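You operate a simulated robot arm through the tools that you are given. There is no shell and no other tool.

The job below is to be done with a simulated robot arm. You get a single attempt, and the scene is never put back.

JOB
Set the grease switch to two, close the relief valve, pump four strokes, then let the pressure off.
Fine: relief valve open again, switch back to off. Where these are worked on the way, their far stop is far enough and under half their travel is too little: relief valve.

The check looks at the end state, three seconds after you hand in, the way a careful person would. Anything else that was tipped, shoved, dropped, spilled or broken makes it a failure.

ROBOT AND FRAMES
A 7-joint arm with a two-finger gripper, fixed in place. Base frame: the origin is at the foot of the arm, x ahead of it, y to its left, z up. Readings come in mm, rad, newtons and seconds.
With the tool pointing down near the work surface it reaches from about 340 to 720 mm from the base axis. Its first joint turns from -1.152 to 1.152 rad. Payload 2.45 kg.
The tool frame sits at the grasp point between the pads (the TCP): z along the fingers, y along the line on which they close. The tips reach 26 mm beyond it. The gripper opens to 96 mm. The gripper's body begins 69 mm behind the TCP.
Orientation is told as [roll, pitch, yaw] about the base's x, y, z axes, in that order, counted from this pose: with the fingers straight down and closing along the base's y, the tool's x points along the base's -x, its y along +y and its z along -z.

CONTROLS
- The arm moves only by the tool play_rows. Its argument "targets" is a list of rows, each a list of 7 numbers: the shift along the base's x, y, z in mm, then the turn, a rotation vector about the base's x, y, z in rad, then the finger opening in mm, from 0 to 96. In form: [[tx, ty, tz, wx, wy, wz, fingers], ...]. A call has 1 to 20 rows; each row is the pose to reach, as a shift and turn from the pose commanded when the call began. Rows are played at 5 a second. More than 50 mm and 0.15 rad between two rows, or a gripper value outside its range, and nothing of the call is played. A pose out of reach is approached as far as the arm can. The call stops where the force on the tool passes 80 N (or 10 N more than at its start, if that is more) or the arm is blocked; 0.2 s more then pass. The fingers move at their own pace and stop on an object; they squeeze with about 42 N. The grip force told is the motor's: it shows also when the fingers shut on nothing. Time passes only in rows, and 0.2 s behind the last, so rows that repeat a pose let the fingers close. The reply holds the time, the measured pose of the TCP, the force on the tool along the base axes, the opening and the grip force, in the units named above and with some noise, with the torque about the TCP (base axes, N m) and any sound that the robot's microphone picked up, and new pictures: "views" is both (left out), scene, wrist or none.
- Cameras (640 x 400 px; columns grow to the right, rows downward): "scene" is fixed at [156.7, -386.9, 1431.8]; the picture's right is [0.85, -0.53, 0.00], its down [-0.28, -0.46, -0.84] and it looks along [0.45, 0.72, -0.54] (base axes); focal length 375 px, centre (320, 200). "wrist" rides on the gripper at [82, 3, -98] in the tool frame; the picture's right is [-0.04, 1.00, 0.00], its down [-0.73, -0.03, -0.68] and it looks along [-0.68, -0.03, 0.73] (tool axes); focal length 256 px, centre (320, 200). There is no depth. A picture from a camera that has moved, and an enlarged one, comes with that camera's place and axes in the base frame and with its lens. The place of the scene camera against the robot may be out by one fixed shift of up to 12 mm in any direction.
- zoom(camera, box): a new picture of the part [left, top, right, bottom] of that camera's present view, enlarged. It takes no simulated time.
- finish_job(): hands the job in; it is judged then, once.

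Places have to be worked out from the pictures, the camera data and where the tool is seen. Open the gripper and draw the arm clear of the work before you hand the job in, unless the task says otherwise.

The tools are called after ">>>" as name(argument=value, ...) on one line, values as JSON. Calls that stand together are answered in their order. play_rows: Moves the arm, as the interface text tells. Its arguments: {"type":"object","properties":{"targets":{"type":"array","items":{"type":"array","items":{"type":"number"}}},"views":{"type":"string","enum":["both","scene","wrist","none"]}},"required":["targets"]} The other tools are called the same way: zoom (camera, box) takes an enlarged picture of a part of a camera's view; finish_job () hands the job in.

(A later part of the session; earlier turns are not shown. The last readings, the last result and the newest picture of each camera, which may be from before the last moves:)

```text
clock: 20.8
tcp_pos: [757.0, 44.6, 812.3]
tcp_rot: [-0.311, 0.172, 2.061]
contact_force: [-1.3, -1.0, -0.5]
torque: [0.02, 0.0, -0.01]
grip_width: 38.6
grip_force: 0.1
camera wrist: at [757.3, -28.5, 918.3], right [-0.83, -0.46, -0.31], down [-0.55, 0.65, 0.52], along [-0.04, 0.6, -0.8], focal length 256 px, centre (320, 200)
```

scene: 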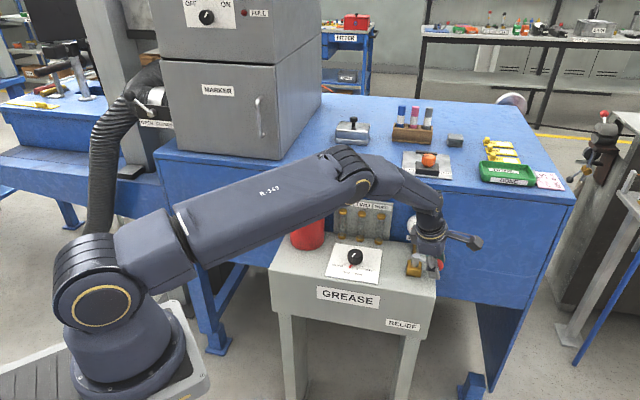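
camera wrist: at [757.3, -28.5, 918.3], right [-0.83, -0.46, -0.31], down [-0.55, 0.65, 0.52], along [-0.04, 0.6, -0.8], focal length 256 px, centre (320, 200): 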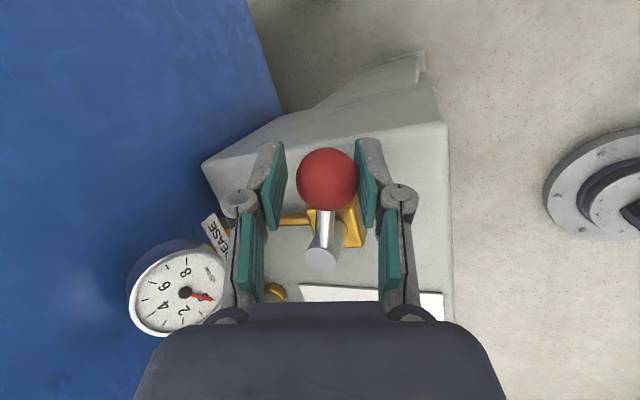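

Still free-moving. I'll go on past 90° a little so the handle meets its closed stop.

>>> play_rows(targets=[[4.11, 2.79, 0, -0.0352, -0.02, 0.0936, 38], [7.93, 5.96, 0, -0.0724, -0.04, 0.1864, 38], [10.39, 8.41, 0, -0.0989, -0.05, 0.2512, 38], [13.0, 11.4, 0, -0.1282, -0.05, 0.3257, 38], [15.9, 15.43, 0, -0.165, -0.05, 0.4188, 38]], views="both")

>>> zoom(camera="scene", box=[380, 200, 470, 290])

```text
clock: 22.0
tcp_pos: [772.0, 60.2, 809.9]
tcp_rot: [-0.232, 0.326, 2.497]
contact_force: [-9.8, -7.7, -4.6]
torque: [0.09, 0.04, -0.1]
grip_width: 46.1
grip_force: 6.0
camera wrist: at [793.6, 8.9, 927.3], right [-0.55, -0.8, -0.23], down [-0.8, 0.44, 0.4], along [-0.22, 0.41, -0.89], focal length 256 px, centre (320, 200)
```

scene: 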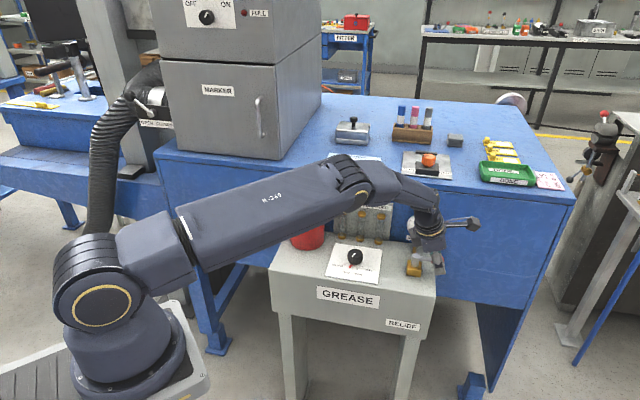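
wrist: 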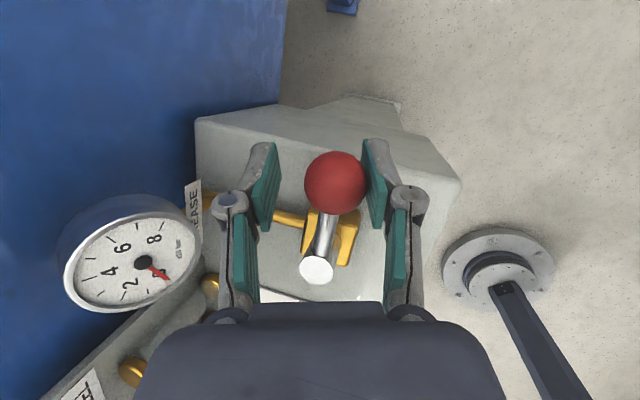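

```text
4.44 times, centred on (425, 245) of scene
camera zoom: at [156.6, -387.1, 1431.8], right [0.85, -0.53, 0.0], down [-0.28, -0.46, -0.84], along [0.45, 0.72, -0.54], focal length 1665 px, centre (-147, 0)
```

zoom: 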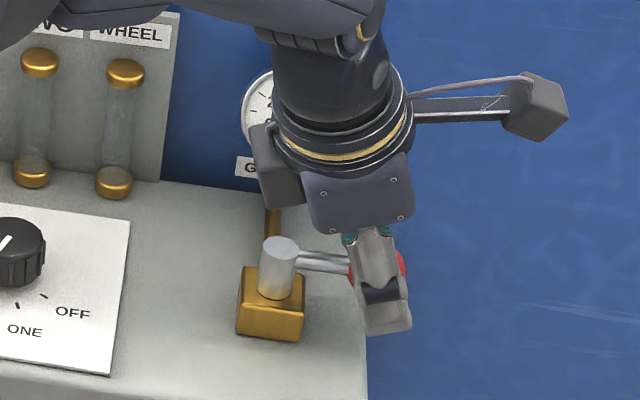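

The handle has swung 90° and now meets its stop (about 13 N with the fingers giving way), so the relief valve is closed. I'll open the fingers, back off along the tool axis, and confirm.

>>> play_rows(targets=[[-2, -2, 0, 0, 0, 0, 46], [-3, -4, 0, 0, 0, 0, 58], [-3, -4, 0, 0, 0, 0, 62], [-3, -4, 0, 0, 0, 0, 62], [-13, -4, 24, 0, 0, 0, 62], [-23, -4, 48, 0, 0, 0, 62], [-38, -4, 84, 0, 0, 0, 62]], views="both")

>>> zoom(camera="scene", box=[380, 200, 470, 290])

```text
clock: 23.6
tcp_pos: [735.0, 55.6, 896.8]
tcp_rot: [-0.239, 0.328, 2.497]
contact_force: [0.2, 0.1, 0.4]
torque: [0.0, -0.04, -0.01]
grip_width: 61.9
grip_force: 0.1
camera wrist: at [756.0, 5.4, 1013.2], right [-0.55, -0.8, -0.24], down [-0.81, 0.44, 0.4], along [-0.21, 0.41, -0.89], focal length 256 px, centre (320, 200)
```

scene: 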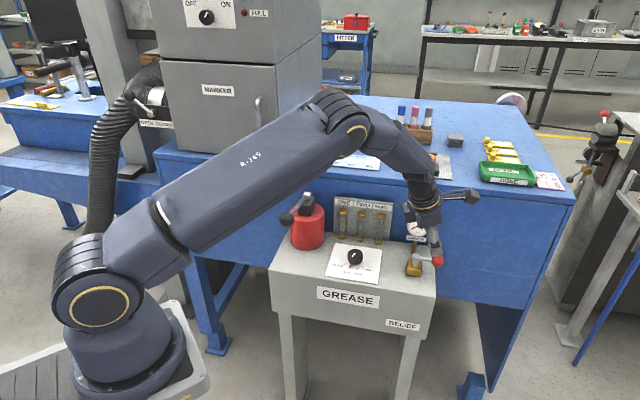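
wrist: 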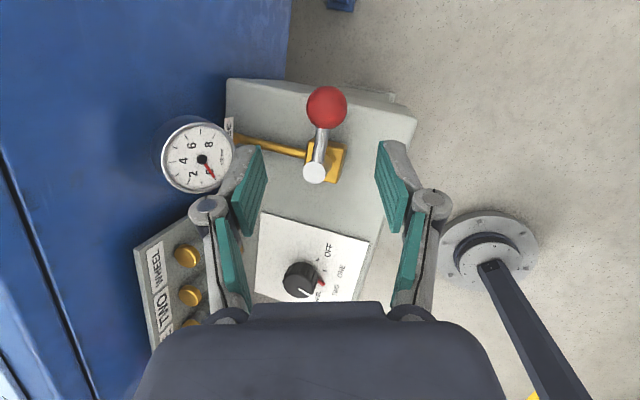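

```text
4.44 times, centred on (425, 245) of scene
camera zoom: at [156.7, -386.9, 1431.8], right [0.85, -0.53, 0.0], down [-0.28, -0.46, -0.84], along [0.45, 0.72, -0.54], focal length 1665 px, centre (-147, 0)
```

zoom: 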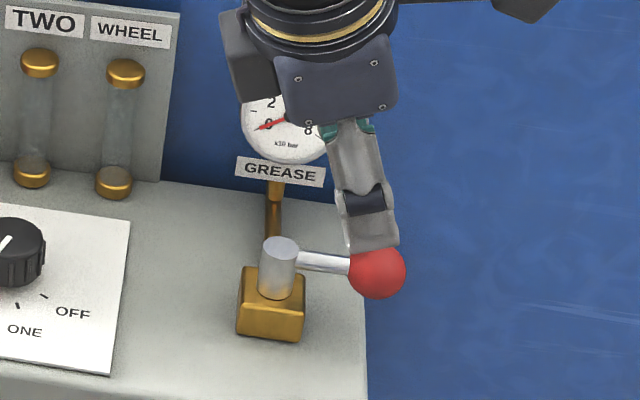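

The handle now sits perpendicular to the pipe: valve closed. Next I'll rise, untilt and travel over to the pump lever's ball (≈(450,218,957)) to view it from above with yaw 0.785.

>>> play_rows(targets=[[-5, 3, 25, 0.025, 0.0208, -0.1233, 62], [-15, 9, 50, 0.05, 0.0417, -0.2466, 62], [-30, 18, 75, 0.075, 0.0625, -0.3699, 62], [-52, 30, 95, 0.1, 0.0833, -0.4932, 62], [-76, 43, 112, 0.125, 0.1042, -0.6165, 62], [-100, 57, 128, 0.15, 0.125, -0.7398, 62], [-126, 72, 142, 0.175, 0.1458, -0.863, 62], [-152, 86, 155, 0.2, 0.1666, -0.9863, 62], [-178, 101, 165, 0.225, 0.1875, -1.1096, 62], [-204, 116, 173, 0.25, 0.2083, -1.2329, 62], [-228, 130, 178, 0.275, 0.2291, -1.3562, 62], [-250, 143, 182, 0.3, 0.25, -1.4795, 62], [-270, 154, 183, 0.325, 0.2708, -1.6028, 62], [-285, 162, 183, 0.35, 0.2916, -1.7261, 62]], views="both")

```text
clock: 26.6
tcp_pos: [449.7, 219.7, 1080.0]
tcp_rot: [-0.001, 0.001, 0.783]
contact_force: [0.0, -0.4, -0.7]
torque: [0.0, 0.01, 0.0]
grip_width: 62.1
grip_force: 0.1
camera wrist: at [387.9, 163.5, 1179.6], right [-0.68, 0.74, 0.0], down [0.54, 0.5, 0.68], along [0.5, 0.46, -0.73], focal length 256 px, centre (320, 200)
```

scene: 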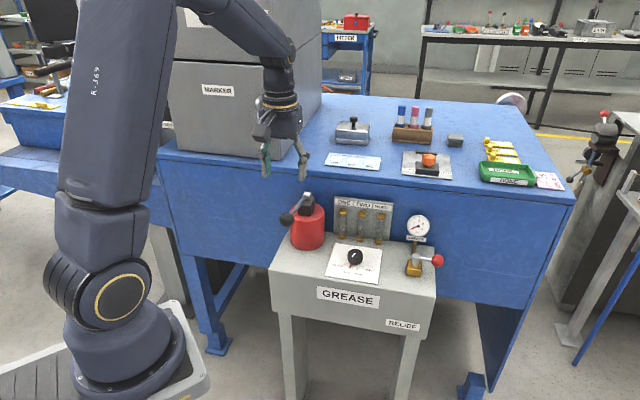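
wrist: 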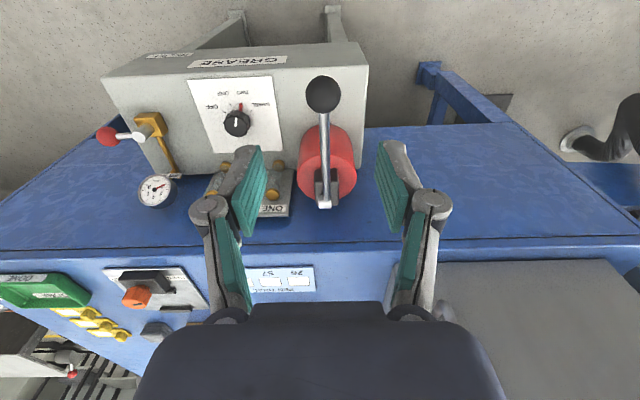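

>>> zoom(camera="wrist", box=[256, 60, 384, 140])

>>> zoom(camera="wrist", box=[264, 130, 392, 210])

>>> zoom(camera="scene", box=[270, 180, 366, 240])

>>> zoom(camera="wrist", box=[96, 100, 224, 220])

```text
5.00 times, centred on (320, 100) of wrist
camera zoom: at [387.9, 163.5, 1179.6], right [-0.68, 0.74, 0.0], down [0.54, 0.5, 0.68], along [0.5, 0.46, -0.73], focal length 1280 px, centre (320, 700)
```

zoom: 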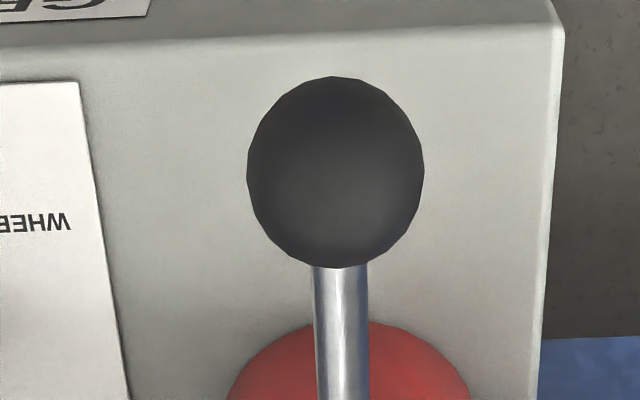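

```text
5.00 times, centred on (328, 170) of wrist
camera zoom: at [387.9, 163.5, 1179.6], right [-0.68, 0.74, 0.0], down [0.54, 0.5, 0.68], along [0.5, 0.46, -0.73], focal length 1280 px, centre (280, 350)
```

zoom: 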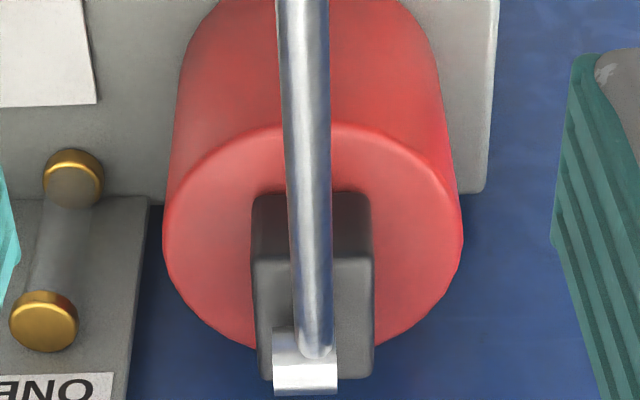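

```text
6.67 times, centred on (318, 210) of scene
camera zoom: at [156.7, -386.9, 1431.8], right [0.85, -0.53, 0.0], down [-0.28, -0.46, -0.84], along [0.45, 0.72, -0.54], focal length 2497 px, centre (333, 133)
```

zoom: 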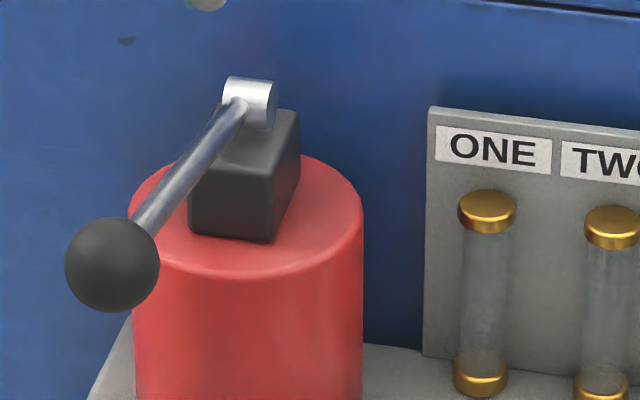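

```text
3.33 times, centred on (160, 160) of wrist
camera zoom: at [387.9, 163.5, 1179.6], right [-0.68, 0.74, 0.0], down [0.54, 0.5, 0.68], along [0.5, 0.46, -0.73], focal length 853 px, centre (853, 333)
```

zoom: 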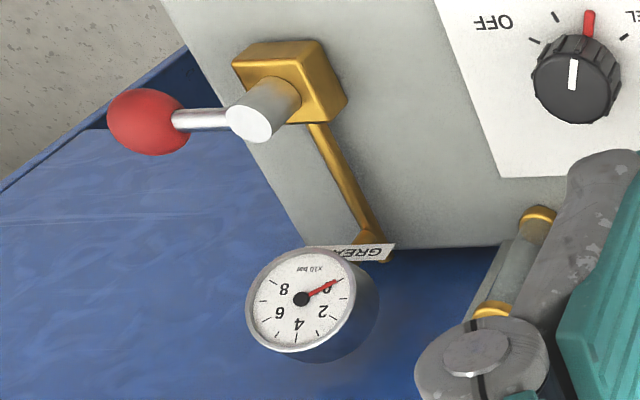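

The valve handle and pointer look right, and the gauge reads zero. I now put the pump ball at about (451,225,945), diameter about 32 mm, with the pivot about 158 mm behind it at z≈921. I'll descend to just above the ball and recheck.

>>> play_rows(targets=[[0.5, 2, -25, 0, 0, 0, 62], [1, 4, -50, 0, 0, 0, 62], [1.3, 5.8, -70, 0, 0, 0, 62], [1.3, 5.8, -85, 0, 0, 0, 62], [1.3, 5.8, -85, 0, 0, 0, 62]], views="both")

>>> zoom(camera="wrist", box=[240, 90, 400, 190])

>>> zoom(camera="scene", box=[240, 150, 336, 230])

```text
clock: 27.8
tcp_pos: [451.8, 223.8, 995.0]
tcp_rot: [-0.004, 0.002, 0.783]
contact_force: [0.0, 0.0, 0.4]
torque: [-0.02, 0.01, 0.01]
grip_width: 62.0
grip_force: 0.0
camera wrist: at [391.7, 168.1, 1094.3], right [-0.68, 0.74, 0.0], down [0.54, 0.5, 0.68], along [0.5, 0.46, -0.73], focal length 256 px, centre (320, 200)
```

scene: 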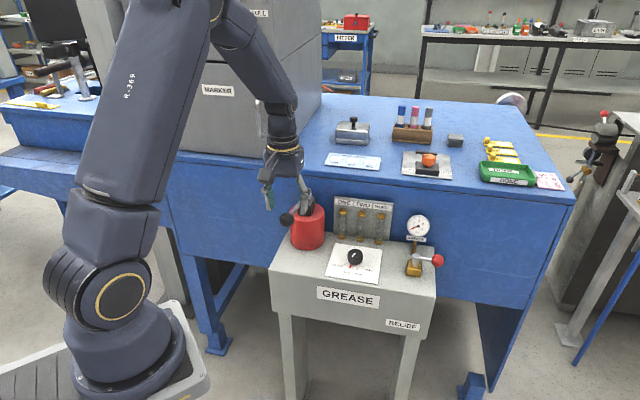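
wrist: 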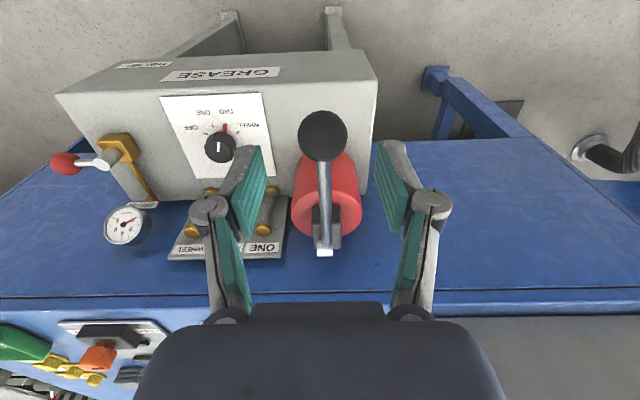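

```text
4.00 times, centred on (320, 140) of wrist
camera zoom: at [391.7, 168.1, 1094.3], right [-0.68, 0.74, 0.0], down [0.54, 0.5, 0.68], along [0.5, 0.46, -0.73], focal length 1024 px, centre (320, 440)
```

zoom: 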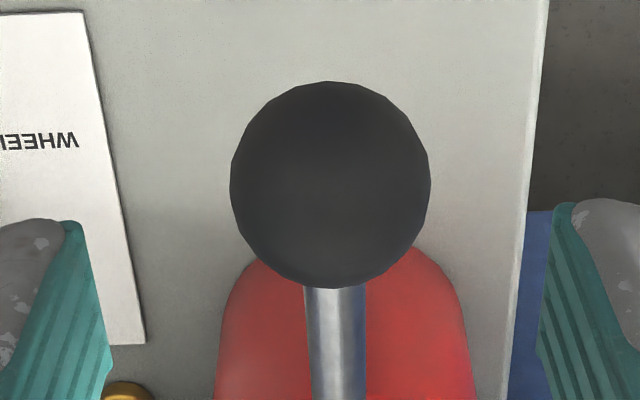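

```text
5.00 times, centred on (288, 190) of scene
camera zoom: at [156.8, -386.9, 1431.8], right [0.85, -0.53, 0.0], down [-0.28, -0.46, -0.84], along [0.45, 0.72, -0.54], focal length 1873 px, centre (480, 250)
```

zoom: 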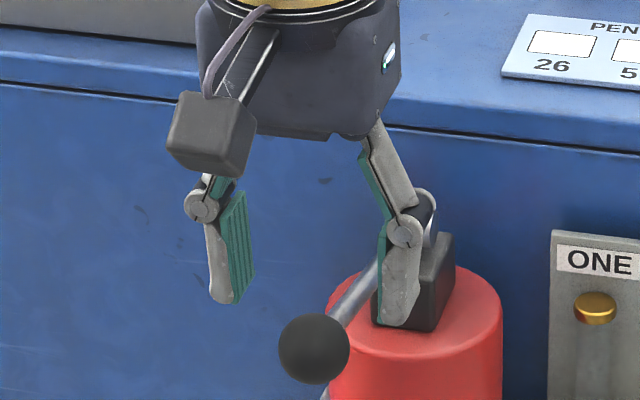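

The ball is confirmed at (451.7,225.5,944.7). I'll descend so the TCP is at the ball centre and close on it.

>>> play_rows(targets=[[0, 1.2, -20, 0, 0, 0, 62], [0, 1.2, -40, 0, 0, 0, 62], [0, 1.2, -50, 0, 0, 0, 62], [0, 1.2, -50, 0, 0, 0, 45], [0, 1.2, -50, 0, 0, 0, 26], [0, 1.2, -50, 0, 0, 0, 26], [0, 1.2, -50, 0, 0, 0, 26]], views="both")

>>> zoom(camera="scene", box=[250, 170, 346, 250])

```text
clock: 29.4
tcp_pos: [452.2, 224.8, 944.3]
tcp_rot: [-0.003, 0.0, 0.784]
contact_force: [1.3, -0.6, -2.0]
torque: [0.0, 0.02, 0.0]
grip_width: 29.5
grip_force: 45.5
camera wrist: at [390.6, 169.1, 1043.7], right [-0.68, 0.74, 0.0], down [0.54, 0.5, 0.68], along [0.5, 0.46, -0.73], focal length 256 px, centre (320, 200)
```

scene: 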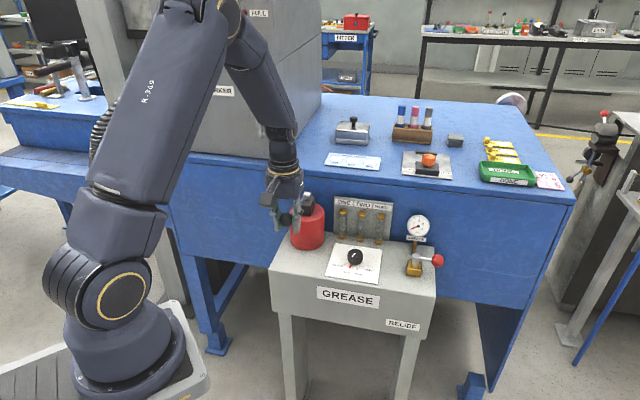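
wrist: 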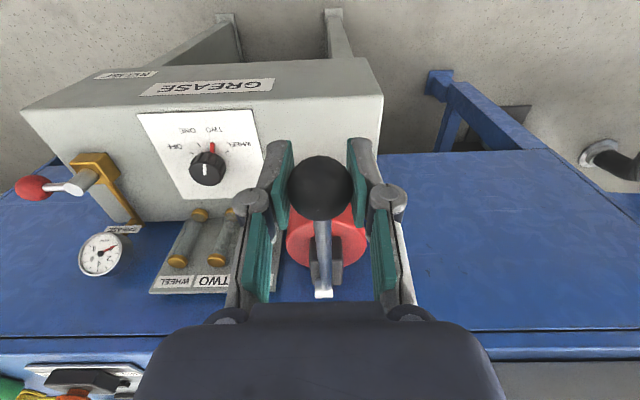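

```text
5.00 times, centred on (298, 210) of scene
camera zoom: at [156.8, -386.9, 1431.8], right [0.85, -0.53, 0.0], down [-0.28, -0.46, -0.84], along [0.45, 0.72, -0.54], focal length 1873 px, centre (430, 150)
```

zoom: 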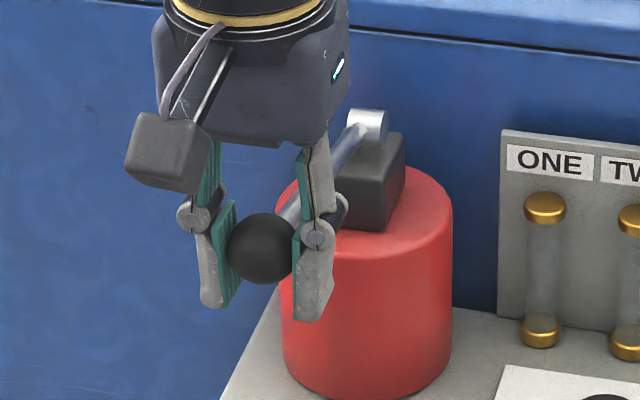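

The ball is gripped (29.5 mm, 45 N). I'll begin the first stroke slowly downward along the lever's arc and watch the force.

>>> play_rows(targets=[[-0.5, -0.5, -6, 0, 0, 0, 26], [-1, -1, -12.7, 0, 0, 0, 26], [-1.2, -1.2, -18, 0, 0, 0, 26], [-1.3, -1.3, -23.8, 0, 0, 0, 26], [-1.2, -1.2, -29.5, 0, 0, 0, 26], [-1, -1, -34.9, 0, 0, 0, 26]], views="both")

```text
clock: 30.8
tcp_pos: [451.1, 223.9, 909.4]
tcp_rot: [-0.003, 0.003, 0.781]
contact_force: [-4.4, -14.4, 12.0]
torque: [0.83, -0.75, 0.0]
grip_width: 29.5
grip_force: 44.7
camera wrist: at [389.0, 167.8, 1009.3], right [-0.68, 0.74, 0.0], down [0.54, 0.5, 0.68], along [0.5, 0.46, -0.74], focal length 256 px, centre (320, 200)
```

scene: 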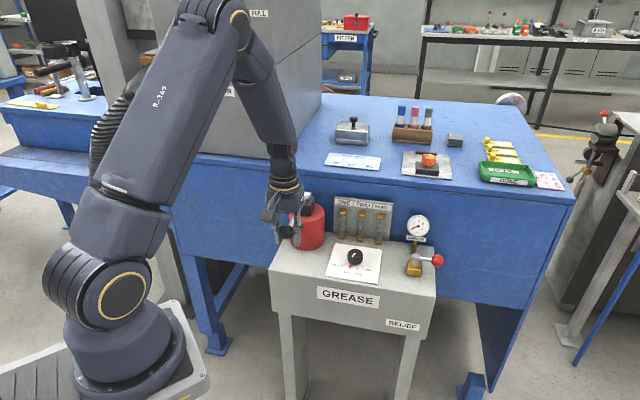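
wrist: 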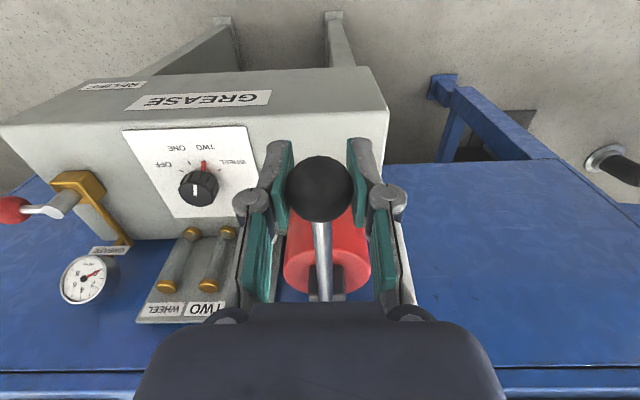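

Moves freely with light resistance (12 N vertical). I'll continue downward along the arc.

>>> play_rows(targets=[[-0.9, -0.9, -5.1, 0, 0, 0, 26], [-0.65, -0.6, -10.1, 0, 0, 0, 26], [-0.3, -0.26, -15.1, 0, 0, 0, 26], [0.2, 0.23, -20.1, 0, 0, 0, 26], [0.8, 0.8, -25.1, 0, 0, 0, 26], [1.5, 1.5, -30.1, 0, 0, 0, 26]], views="both")

>>> zoom(camera="scene", box=[250, 170, 346, 250])

>>> zoom(camera="scene", box=[330, 190, 440, 250])

```text
clock: 32.2
tcp_pos: [451.0, 225.5, 877.9]
tcp_rot: [-0.001, 0.003, 0.786]
contact_force: [-5.3, -2.5, 3.4]
torque: [0.17, -0.31, -0.01]
grip_width: 30.6
grip_force: 0.5
camera wrist: at [390.4, 169.6, 978.1], right [-0.68, 0.74, 0.0], down [0.54, 0.5, 0.68], along [0.5, 0.46, -0.74], focal length 256 px, centre (320, 200)
```

scene: 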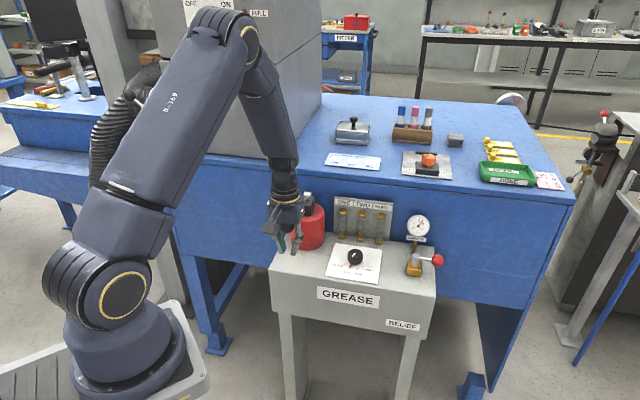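
wrist: 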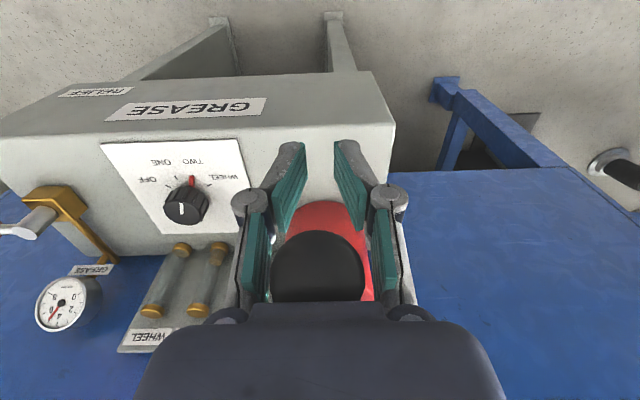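

```text
5.00 times, centred on (298, 210) of scene
camera zoom: at [156.6, -387.0, 1431.8], right [0.85, -0.53, 0.0], down [-0.28, -0.46, -0.84], along [0.45, 0.72, -0.54], focal length 1873 px, centre (430, 150)
```

zoom: 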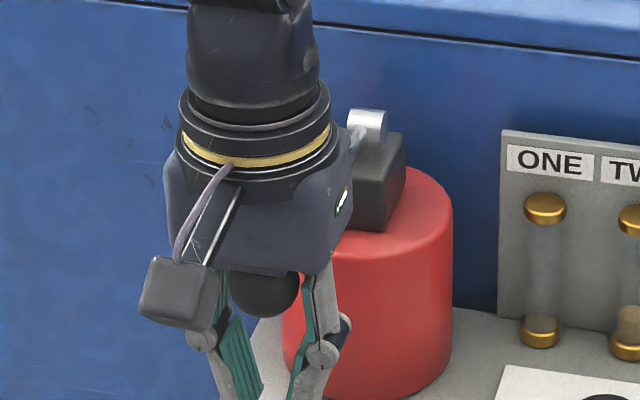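

```text
5.82 times, centred on (385, 220) of scene
camera zoom: at [156.6, -387.0, 1431.8], right [0.85, -0.53, 0.0], down [-0.28, -0.46, -0.84], along [0.45, 0.72, -0.54], focal length 2179 px, centre (-58, 84)
```

zoom: 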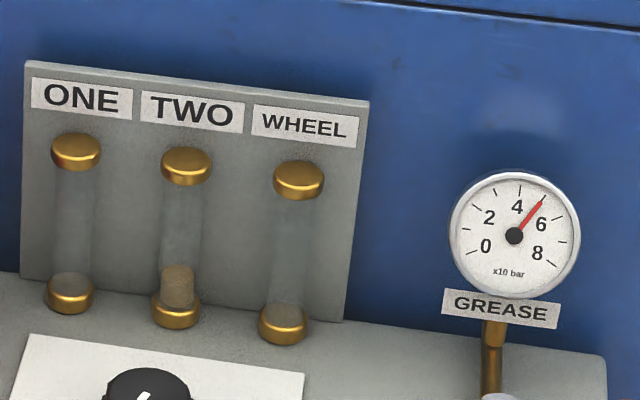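

The ball slipped up out of the pads during the push, but the gauge jumped to about 50 bar and tube TWO shows some grease. So a stroke seems to have registered. I'll look closely before moving again.

>>> zoom(camera="scene", box=[336, 205, 384, 245])

>>> zoom(camera="wrist", box=[20, 230, 260, 360])

>>> zoom(camera="scene", box=[400, 210, 432, 240])

```text
10.00 times, centred on (360, 225) of scene
camera zoom: at [156.6, -387.0, 1431.8], right [0.85, -0.53, 0.0], down [-0.28, -0.46, -0.84], along [0.45, 0.72, -0.54], focal length 3746 px, centre (-80, -50)
```

zoom: 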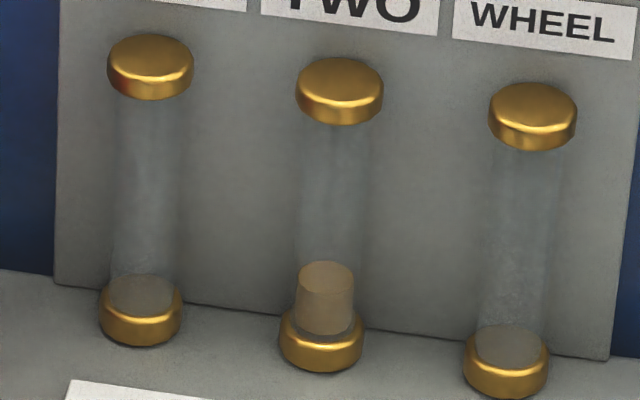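

```text
2.67 times, centred on (140, 295) of wrist
camera zoom: at [390.4, 169.6, 978.1], right [-0.68, 0.74, 0.0], down [0.54, 0.5, 0.68], along [0.5, 0.46, -0.74], focal length 683 px, centre (800, -53)
```

zoom: 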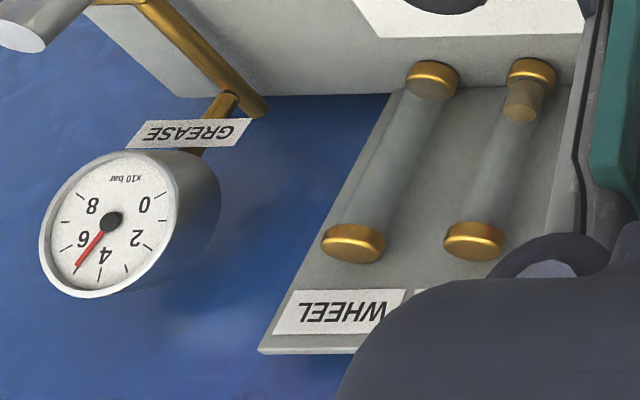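

```text
13.33 times, centred on (416, 225) of scene
camera zoom: at [156.6, -387.0, 1431.8], right [0.85, -0.53, 0.0], down [-0.28, -0.46, -0.84], along [0.45, 0.72, -0.54], focal length 4994 px, centre (-960, -133)
```

zoom: 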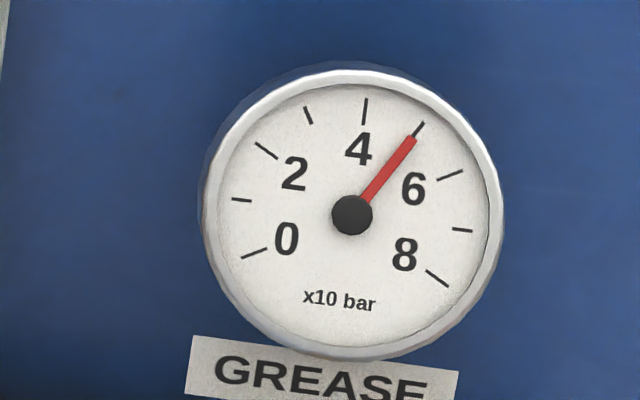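

The gauge is at 50 bar and tube TWO has risen about 13 mm. I'll open the fingers and lift straight up to see where the lever settles.

>>> play_rows(targets=[[0, 0, 0, 0, 0, 0, 45], [0, 0, 0, 0, 0, 0, 62], [0, 0, 15, 0, 0, 0, 62], [0, 0, 35, 0, 0, 0, 62], [0, 0, 60, 0, 0, 0, 62], [0, 0, 90, 0, 0, 0, 62], [0, 0, 118, 0, 0, 0, 62]], views="both")

>>> zoom(camera="scene", box=[250, 170, 346, 250])

>>> zoom(camera="scene", box=[330, 190, 440, 250])

>>> zoom(camera="wrist", box=[240, 80, 400, 180])

```text
clock: 33.8
tcp_pos: [450.4, 226.7, 998.5]
tcp_rot: [-0.002, 0.003, 0.785]
contact_force: [0.5, 0.1, 0.6]
torque: [0.02, -0.02, -0.02]
grip_width: 62.1
grip_force: 0.0
camera wrist: at [390.3, 170.3, 1097.1], right [-0.68, 0.74, 0.0], down [0.54, 0.5, 0.68], along [0.5, 0.46, -0.73], focal length 256 px, centre (320, 200)
```

scene: 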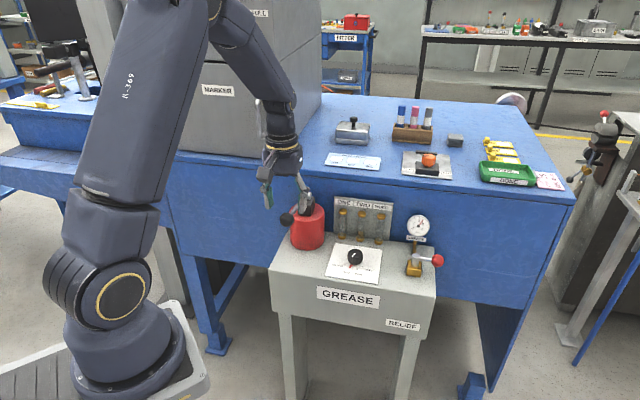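
wrist: 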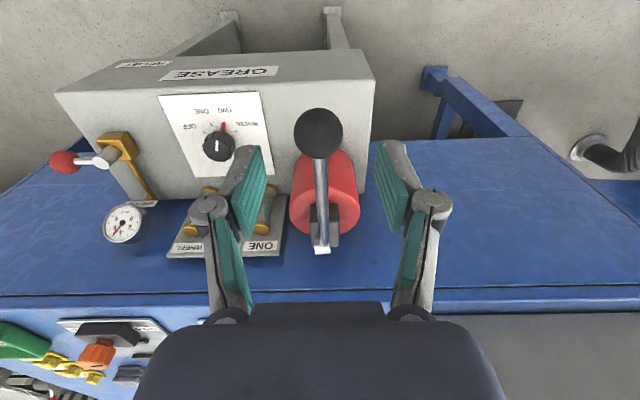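

```text
5.00 times, centred on (298, 210) of scene
camera zoom: at [156.7, -386.9, 1431.8], right [0.85, -0.53, 0.0], down [-0.28, -0.46, -0.84], along [0.45, 0.72, -0.54], focal length 1873 px, centre (430, 150)
```

zoom: 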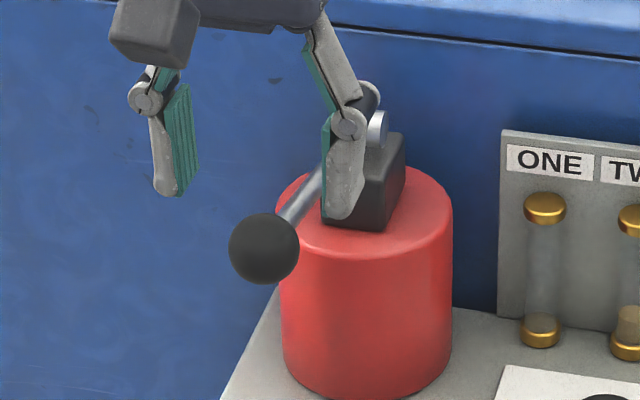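

```text
5.82 times, centred on (385, 220) of scene
camera zoom: at [156.7, -386.9, 1431.8], right [0.85, -0.53, 0.0], down [-0.28, -0.46, -0.84], along [0.45, 0.72, -0.54], focal length 2179 px, centre (-58, 84)
```

zoom: 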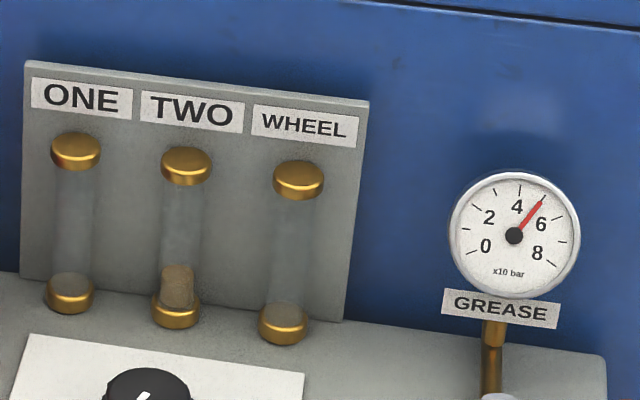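

```text
4.00 times, centred on (320, 130) of wrist
camera zoom: at [390.3, 170.3, 1097.1], right [-0.68, 0.74, 0.0], down [0.54, 0.5, 0.68], along [0.5, 0.46, -0.73], focal length 1024 px, centre (320, 480)
```

zoom: 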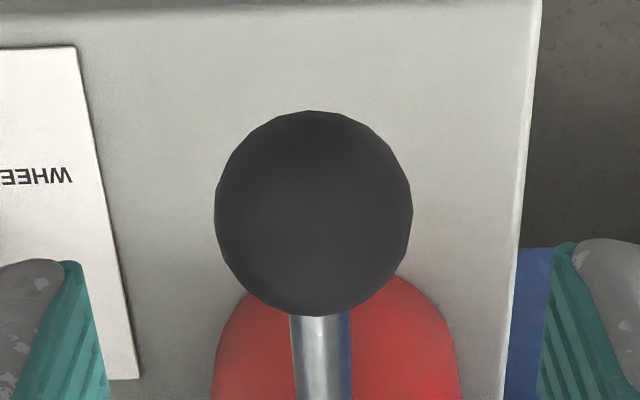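

The lever springs back up by itself; the ball is back at its top position with the gauge holding 50 bar. For the next strokes I'll push the ball down with the gripper's palm, with open fingers straddling it so it cannot slip sideways. First I'll approach to just above contact.

>>> play_rows(targets=[[0.6, -0.8, -25, 0, 0, 0, 62], [1, -1.4, -50, 0, 0, 0, 62], [1, -1.4, -75, 0, 0, 0, 62], [1, -1.4, -90, 0, 0, 0, 62], [1, -1.4, -100, 0, 0, 0, 62]], views="both")

>>> zoom(camera="scene", box=[250, 170, 346, 250])

```text
clock: 35.0
tcp_pos: [453.2, 224.0, 897.7]
tcp_rot: [-0.004, 0.004, 0.784]
contact_force: [-0.3, 0.1, 0.0]
torque: [-0.02, 0.0, 0.0]
grip_width: 62.1
grip_force: 0.0
camera wrist: at [392.7, 168.5, 996.8], right [-0.68, 0.74, 0.0], down [0.54, 0.5, 0.68], along [0.5, 0.46, -0.73], focal length 256 px, centre (320, 200)
```

scene: 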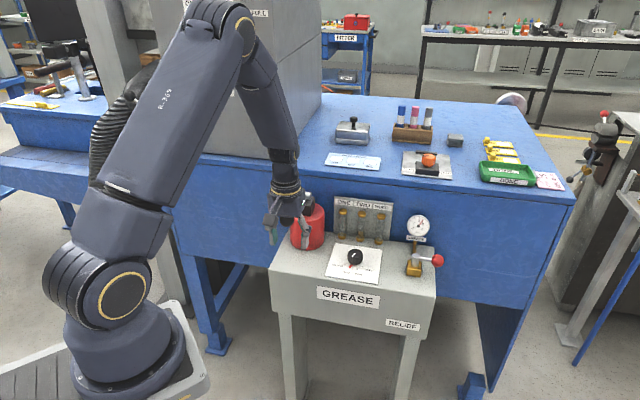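
wrist: 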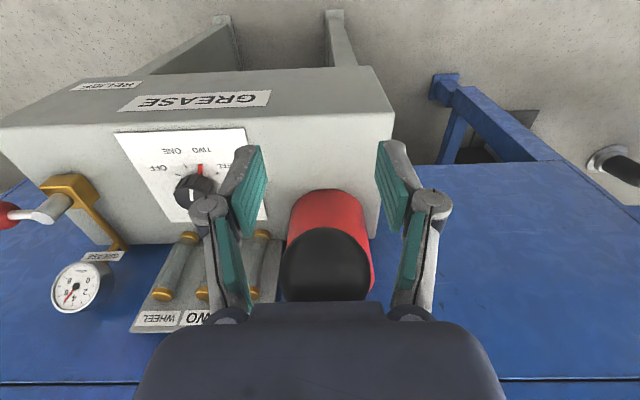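

```text
5.00 times, centred on (298, 210) of scene
camera zoom: at [156.8, -386.9, 1431.8], right [0.85, -0.53, 0.0], down [-0.28, -0.46, -0.84], along [0.45, 0.72, -0.54], focal length 1873 px, centre (430, 150)
```

zoom: 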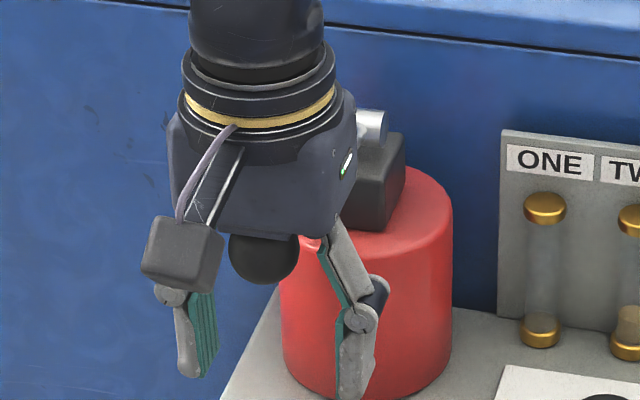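

The palm is just above the ball with no contact. I'll push down slowly about 40 mm and read the force and gauge.

>>> play_rows(targets=[[-0.3, -0.3, -6, 0, 0, 0, 62], [-0.7, -0.7, -12, 0, 0, 0, 62], [-1.3, -1.3, -18, 0, 0, 0, 62], [-1.6, -1.6, -24, 0, 0, 0, 62], [-2, -2, -30, 0, 0, 0, 62], [-2.1, -2, -35, 0, 0, 0, 62], [-2.1, -2, -40, 0, 0, 0, 62]], views="both")

>>> zoom(camera="scene", box=[336, 205, 436, 250])

>>> zoom(camera="scene", box=[250, 170, 346, 250])

```text
clock: 36.6
tcp_pos: [450.7, 222.2, 857.0]
tcp_rot: [-0.005, 0.002, 0.782]
contact_force: [-2.6, -6.1, 5.4]
torque: [0.41, -0.26, 0.02]
grip_width: 62.2
grip_force: 0.1
camera wrist: at [389.5, 166.0, 957.2], right [-0.68, 0.74, 0.0], down [0.54, 0.5, 0.68], along [0.5, 0.46, -0.74], focal length 256 px, centre (320, 200)
```

scene: 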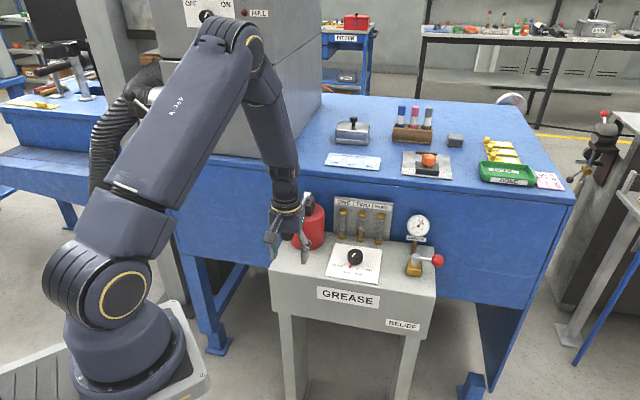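
wrist: 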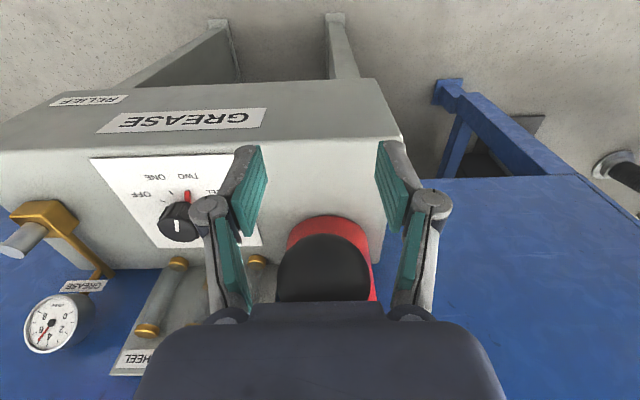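

```text
6.40 times, centred on (386, 228) of scene
camera zoom: at [156.6, -387.1, 1431.8], right [0.85, -0.53, 0.0], down [-0.28, -0.46, -0.84], along [0.45, 0.72, -0.54], focal length 2397 px, centre (-102, 24)
```

zoom: 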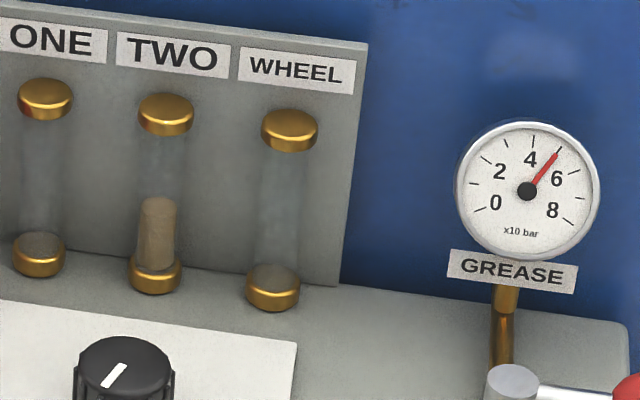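

```text
5.00 times, centred on (298, 210) of scene
camera zoom: at [156.6, -387.1, 1431.8], right [0.85, -0.53, 0.0], down [-0.28, -0.46, -0.84], along [0.45, 0.72, -0.54], focal length 1873 px, centre (430, 150)
```

zoom: 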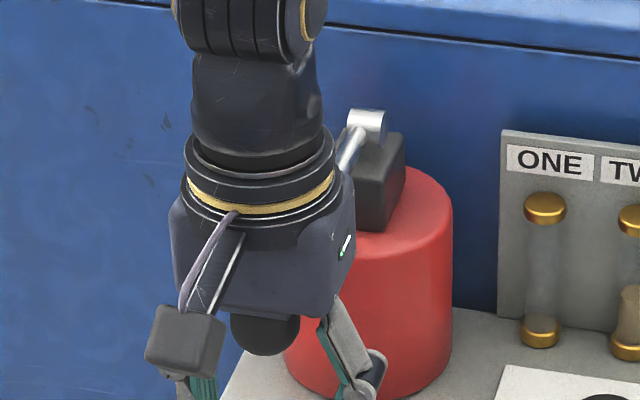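

Tube TWO went up by another equal step (now about 27 mm) with the gauge at 50 bar, so stroke 2 has registered. I'll carry this same push down further to find the lever's stop and see whether more is delivered.

>>> play_rows(targets=[[0.2, 0.2, -5, 0, 0, 0, 62], [0.4, 0.4, -10, 0, 0, 0, 62], [0.8, 0.8, -15, 0, 0, 0, 62], [1.3, 1.3, -20, 0, 0, 0, 62]], views="both")

>>> zoom(camera="scene", box=[336, 205, 436, 250])

>>> zoom(camera="scene", box=[250, 170, 346, 250])

```text
clock: 37.5
tcp_pos: [450.2, 222.3, 846.8]
tcp_rot: [-0.004, 0.004, 0.783]
contact_force: [-18.0, -13.5, 41.7]
torque: [0.87, -1.08, -0.01]
grip_width: 62.1
grip_force: 0.1
stopped in row 4: the force on the tool passed its limit at 91 N (the readings are from after the stop); the commanded pose is now the measured one
camera wrist: at [390.1, 166.9, 946.0], right [-0.68, 0.74, 0.0], down [0.54, 0.5, 0.68], along [0.5, 0.46, -0.74], focal length 256 px, centre (320, 200)
```

scene: 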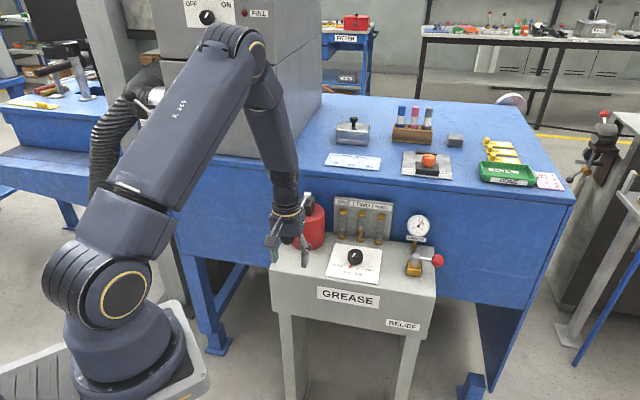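
wrist: 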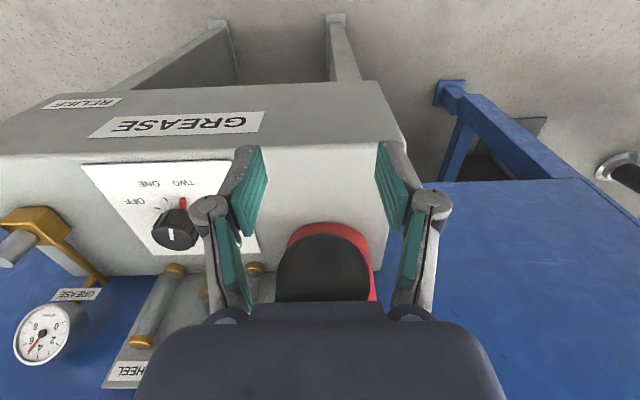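

```text
6.40 times, centred on (386, 228) of scene
camera zoom: at [155.7, -387.6, 1431.8], right [0.85, -0.53, 0.0], down [-0.28, -0.46, -0.84], along [0.45, 0.72, -0.54], focal length 2397 px, centre (-102, 24)
```

zoom: 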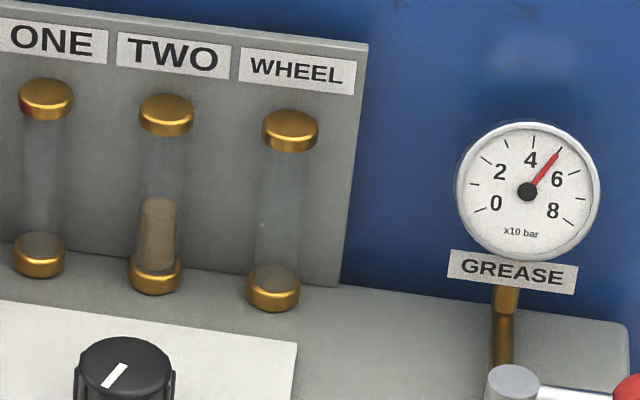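

```text
5.00 times, centred on (298, 210) of scene
camera zoom: at [155.7, -387.6, 1431.8], right [0.85, -0.53, 0.0], down [-0.28, -0.46, -0.84], along [0.45, 0.72, -0.54], focal length 1873 px, centre (430, 150)
```

zoom: 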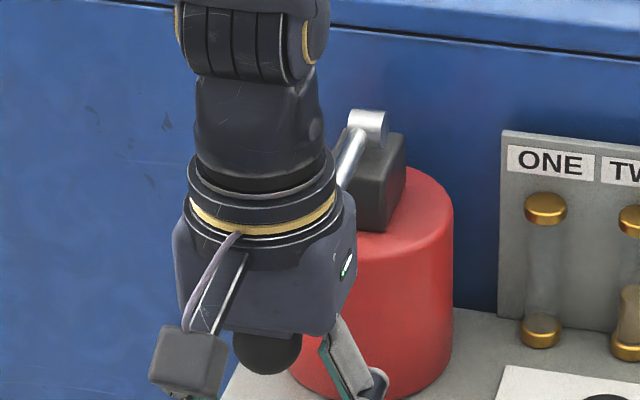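

The bottom stop is at about TCP z≈847; the tube stayed at two steps and the gauge at 50 bar, so a stroke counts once per push. I'll raise to let the lever return fully and check.

>>> play_rows(targets=[[0, 0, 10, 0, 0, 0, 62], [0.5, 0.5, 22, 0, 0, 0, 62], [1, 1, 34, 0, 0, 0, 62], [2, 2, 46, 0, 0, 0, 62], [2, 2, 56, 0, 0, 0, 62], [2, 2, 56, 0, 0, 0, 62]], views="both")

>>> zoom(camera="scene", box=[336, 205, 436, 250])

>>> zoom(camera="scene", box=[250, 170, 346, 250])

```text
clock: 38.9
tcp_pos: [453.1, 225.9, 900.6]
tcp_rot: [-0.003, 0.002, 0.783]
contact_force: [0.6, -0.8, -0.4]
torque: [0.0, -0.01, 0.0]
grip_width: 62.0
grip_force: 0.1
camera wrist: at [392.8, 169.4, 1000.2], right [-0.68, 0.74, 0.0], down [0.54, 0.5, 0.68], along [0.5, 0.46, -0.74], focal length 256 px, centre (320, 200)
```

scene: 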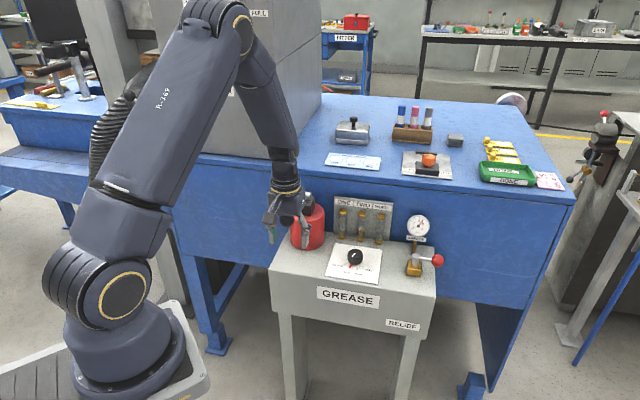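
wrist: 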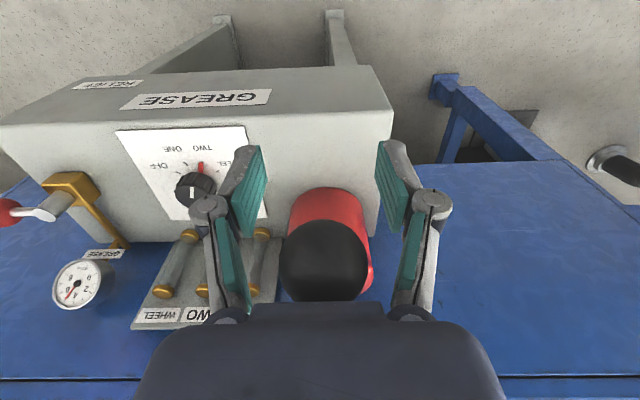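

```text
6.40 times, centred on (386, 228) of scene
camera zoom: at [156.7, -386.9, 1431.8], right [0.85, -0.53, 0.0], down [-0.28, -0.46, -0.84], along [0.45, 0.72, -0.54], focal length 2397 px, centre (-102, 24)
```

zoom: 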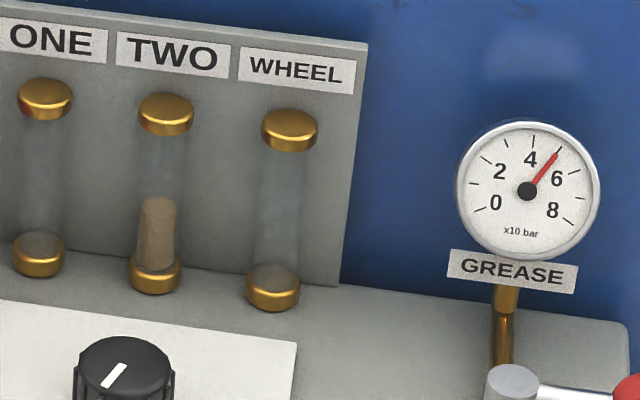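

```text
5.00 times, centred on (298, 210) of scene
camera zoom: at [156.7, -386.9, 1431.8], right [0.85, -0.53, 0.0], down [-0.28, -0.46, -0.84], along [0.45, 0.72, -0.54], focal length 1873 px, centre (430, 150)
```

zoom: 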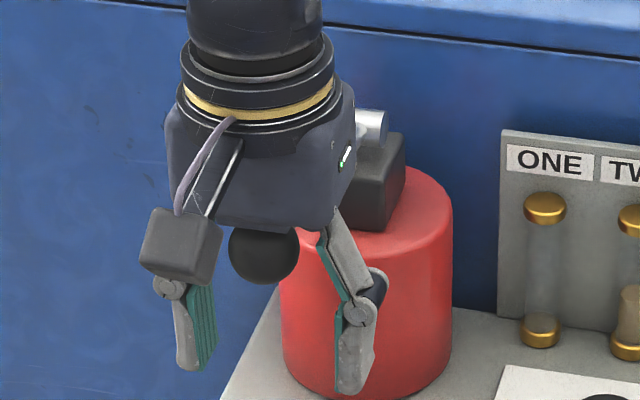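

Lever is fully up, tube at two steps. Now stroke 3: down to just above the stop (it registered by z≈857 before) and back up, then check.

>>> play_rows(targets=[[-0.3, -0.3, -8, 0, 0, 0, 62], [-0.8, -0.8, -16, 0, 0, 0, 62], [-1.3, -1.3, -24, 0, 0, 0, 62], [-1.8, -1.8, -32, 0, 0, 0, 62], [-2, -2, -39, 0, 0, 0, 62], [-2, -2, -44, 0, 0, 0, 62], [-2, -2, -48, 0, 0, 0, 62], [-2, -2, -48, 0, 0, 0, 62], [-2, -2, -38, 0, 0, 0, 62], [-1.5, -1.5, -26, 0, 0, 0, 62], [-0.8, -0.8, -14, 0, 0, 0, 62], [0, 0, -4, 0, 0, 0, 62], [0, 0, 2, 0, 0, 0, 62], [0, 0, 2, 0, 0, 0, 62]], views="both")

>>> zoom(camera="scene", box=[336, 205, 436, 250])

>>> zoom(camera="scene", box=[250, 170, 346, 250])

```text
clock: 41.9
tcp_pos: [454.0, 226.1, 903.3]
tcp_rot: [-0.002, 0.002, 0.784]
contact_force: [-0.6, 0.1, 0.1]
torque: [0.02, -0.02, 0.01]
grip_width: 62.1
grip_force: 0.1
camera wrist: at [393.3, 169.6, 1002.6], right [-0.68, 0.74, 0.0], down [0.54, 0.5, 0.68], along [0.5, 0.46, -0.74], focal length 256 px, centre (320, 200)
```

scene: 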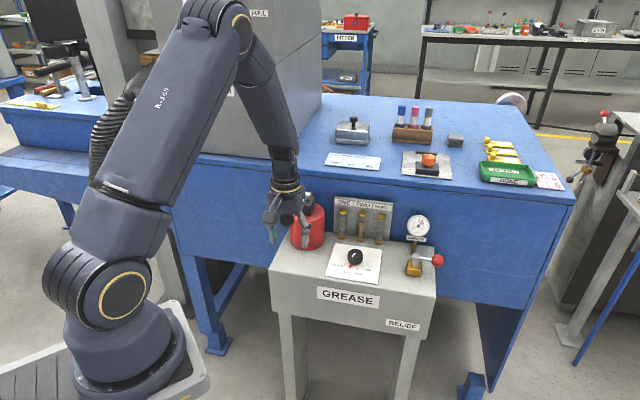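
wrist: 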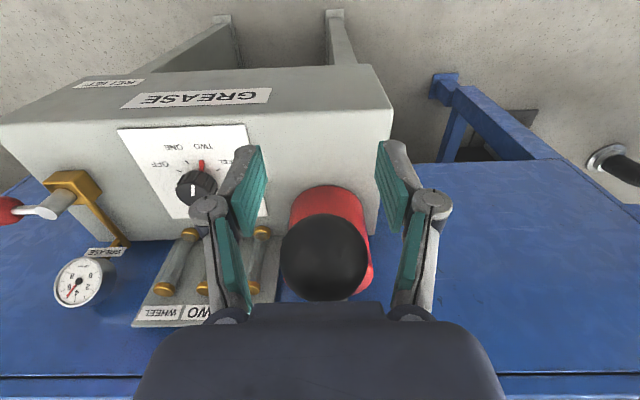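

```text
6.40 times, centred on (386, 228) of scene
camera zoom: at [156.7, -386.9, 1431.8], right [0.85, -0.53, 0.0], down [-0.28, -0.46, -0.84], along [0.45, 0.72, -0.54], focal length 2397 px, centre (-102, 24)
```

zoom: 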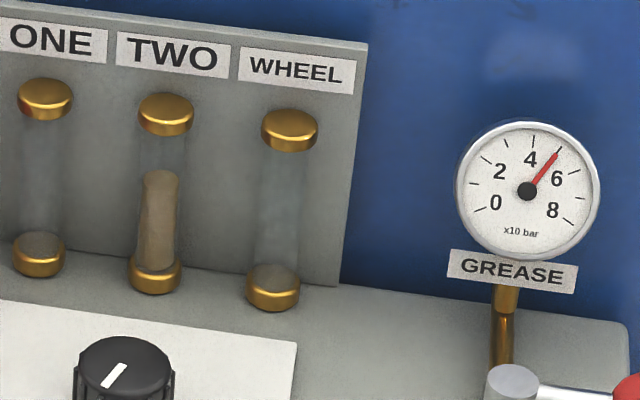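

```text
5.00 times, centred on (298, 210) of scene
camera zoom: at [156.7, -386.9, 1431.8], right [0.85, -0.53, 0.0], down [-0.28, -0.46, -0.84], along [0.45, 0.72, -0.54], focal length 1873 px, centre (430, 150)
```

zoom: 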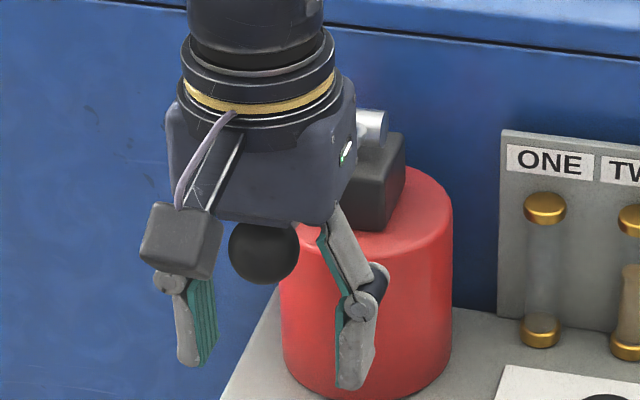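

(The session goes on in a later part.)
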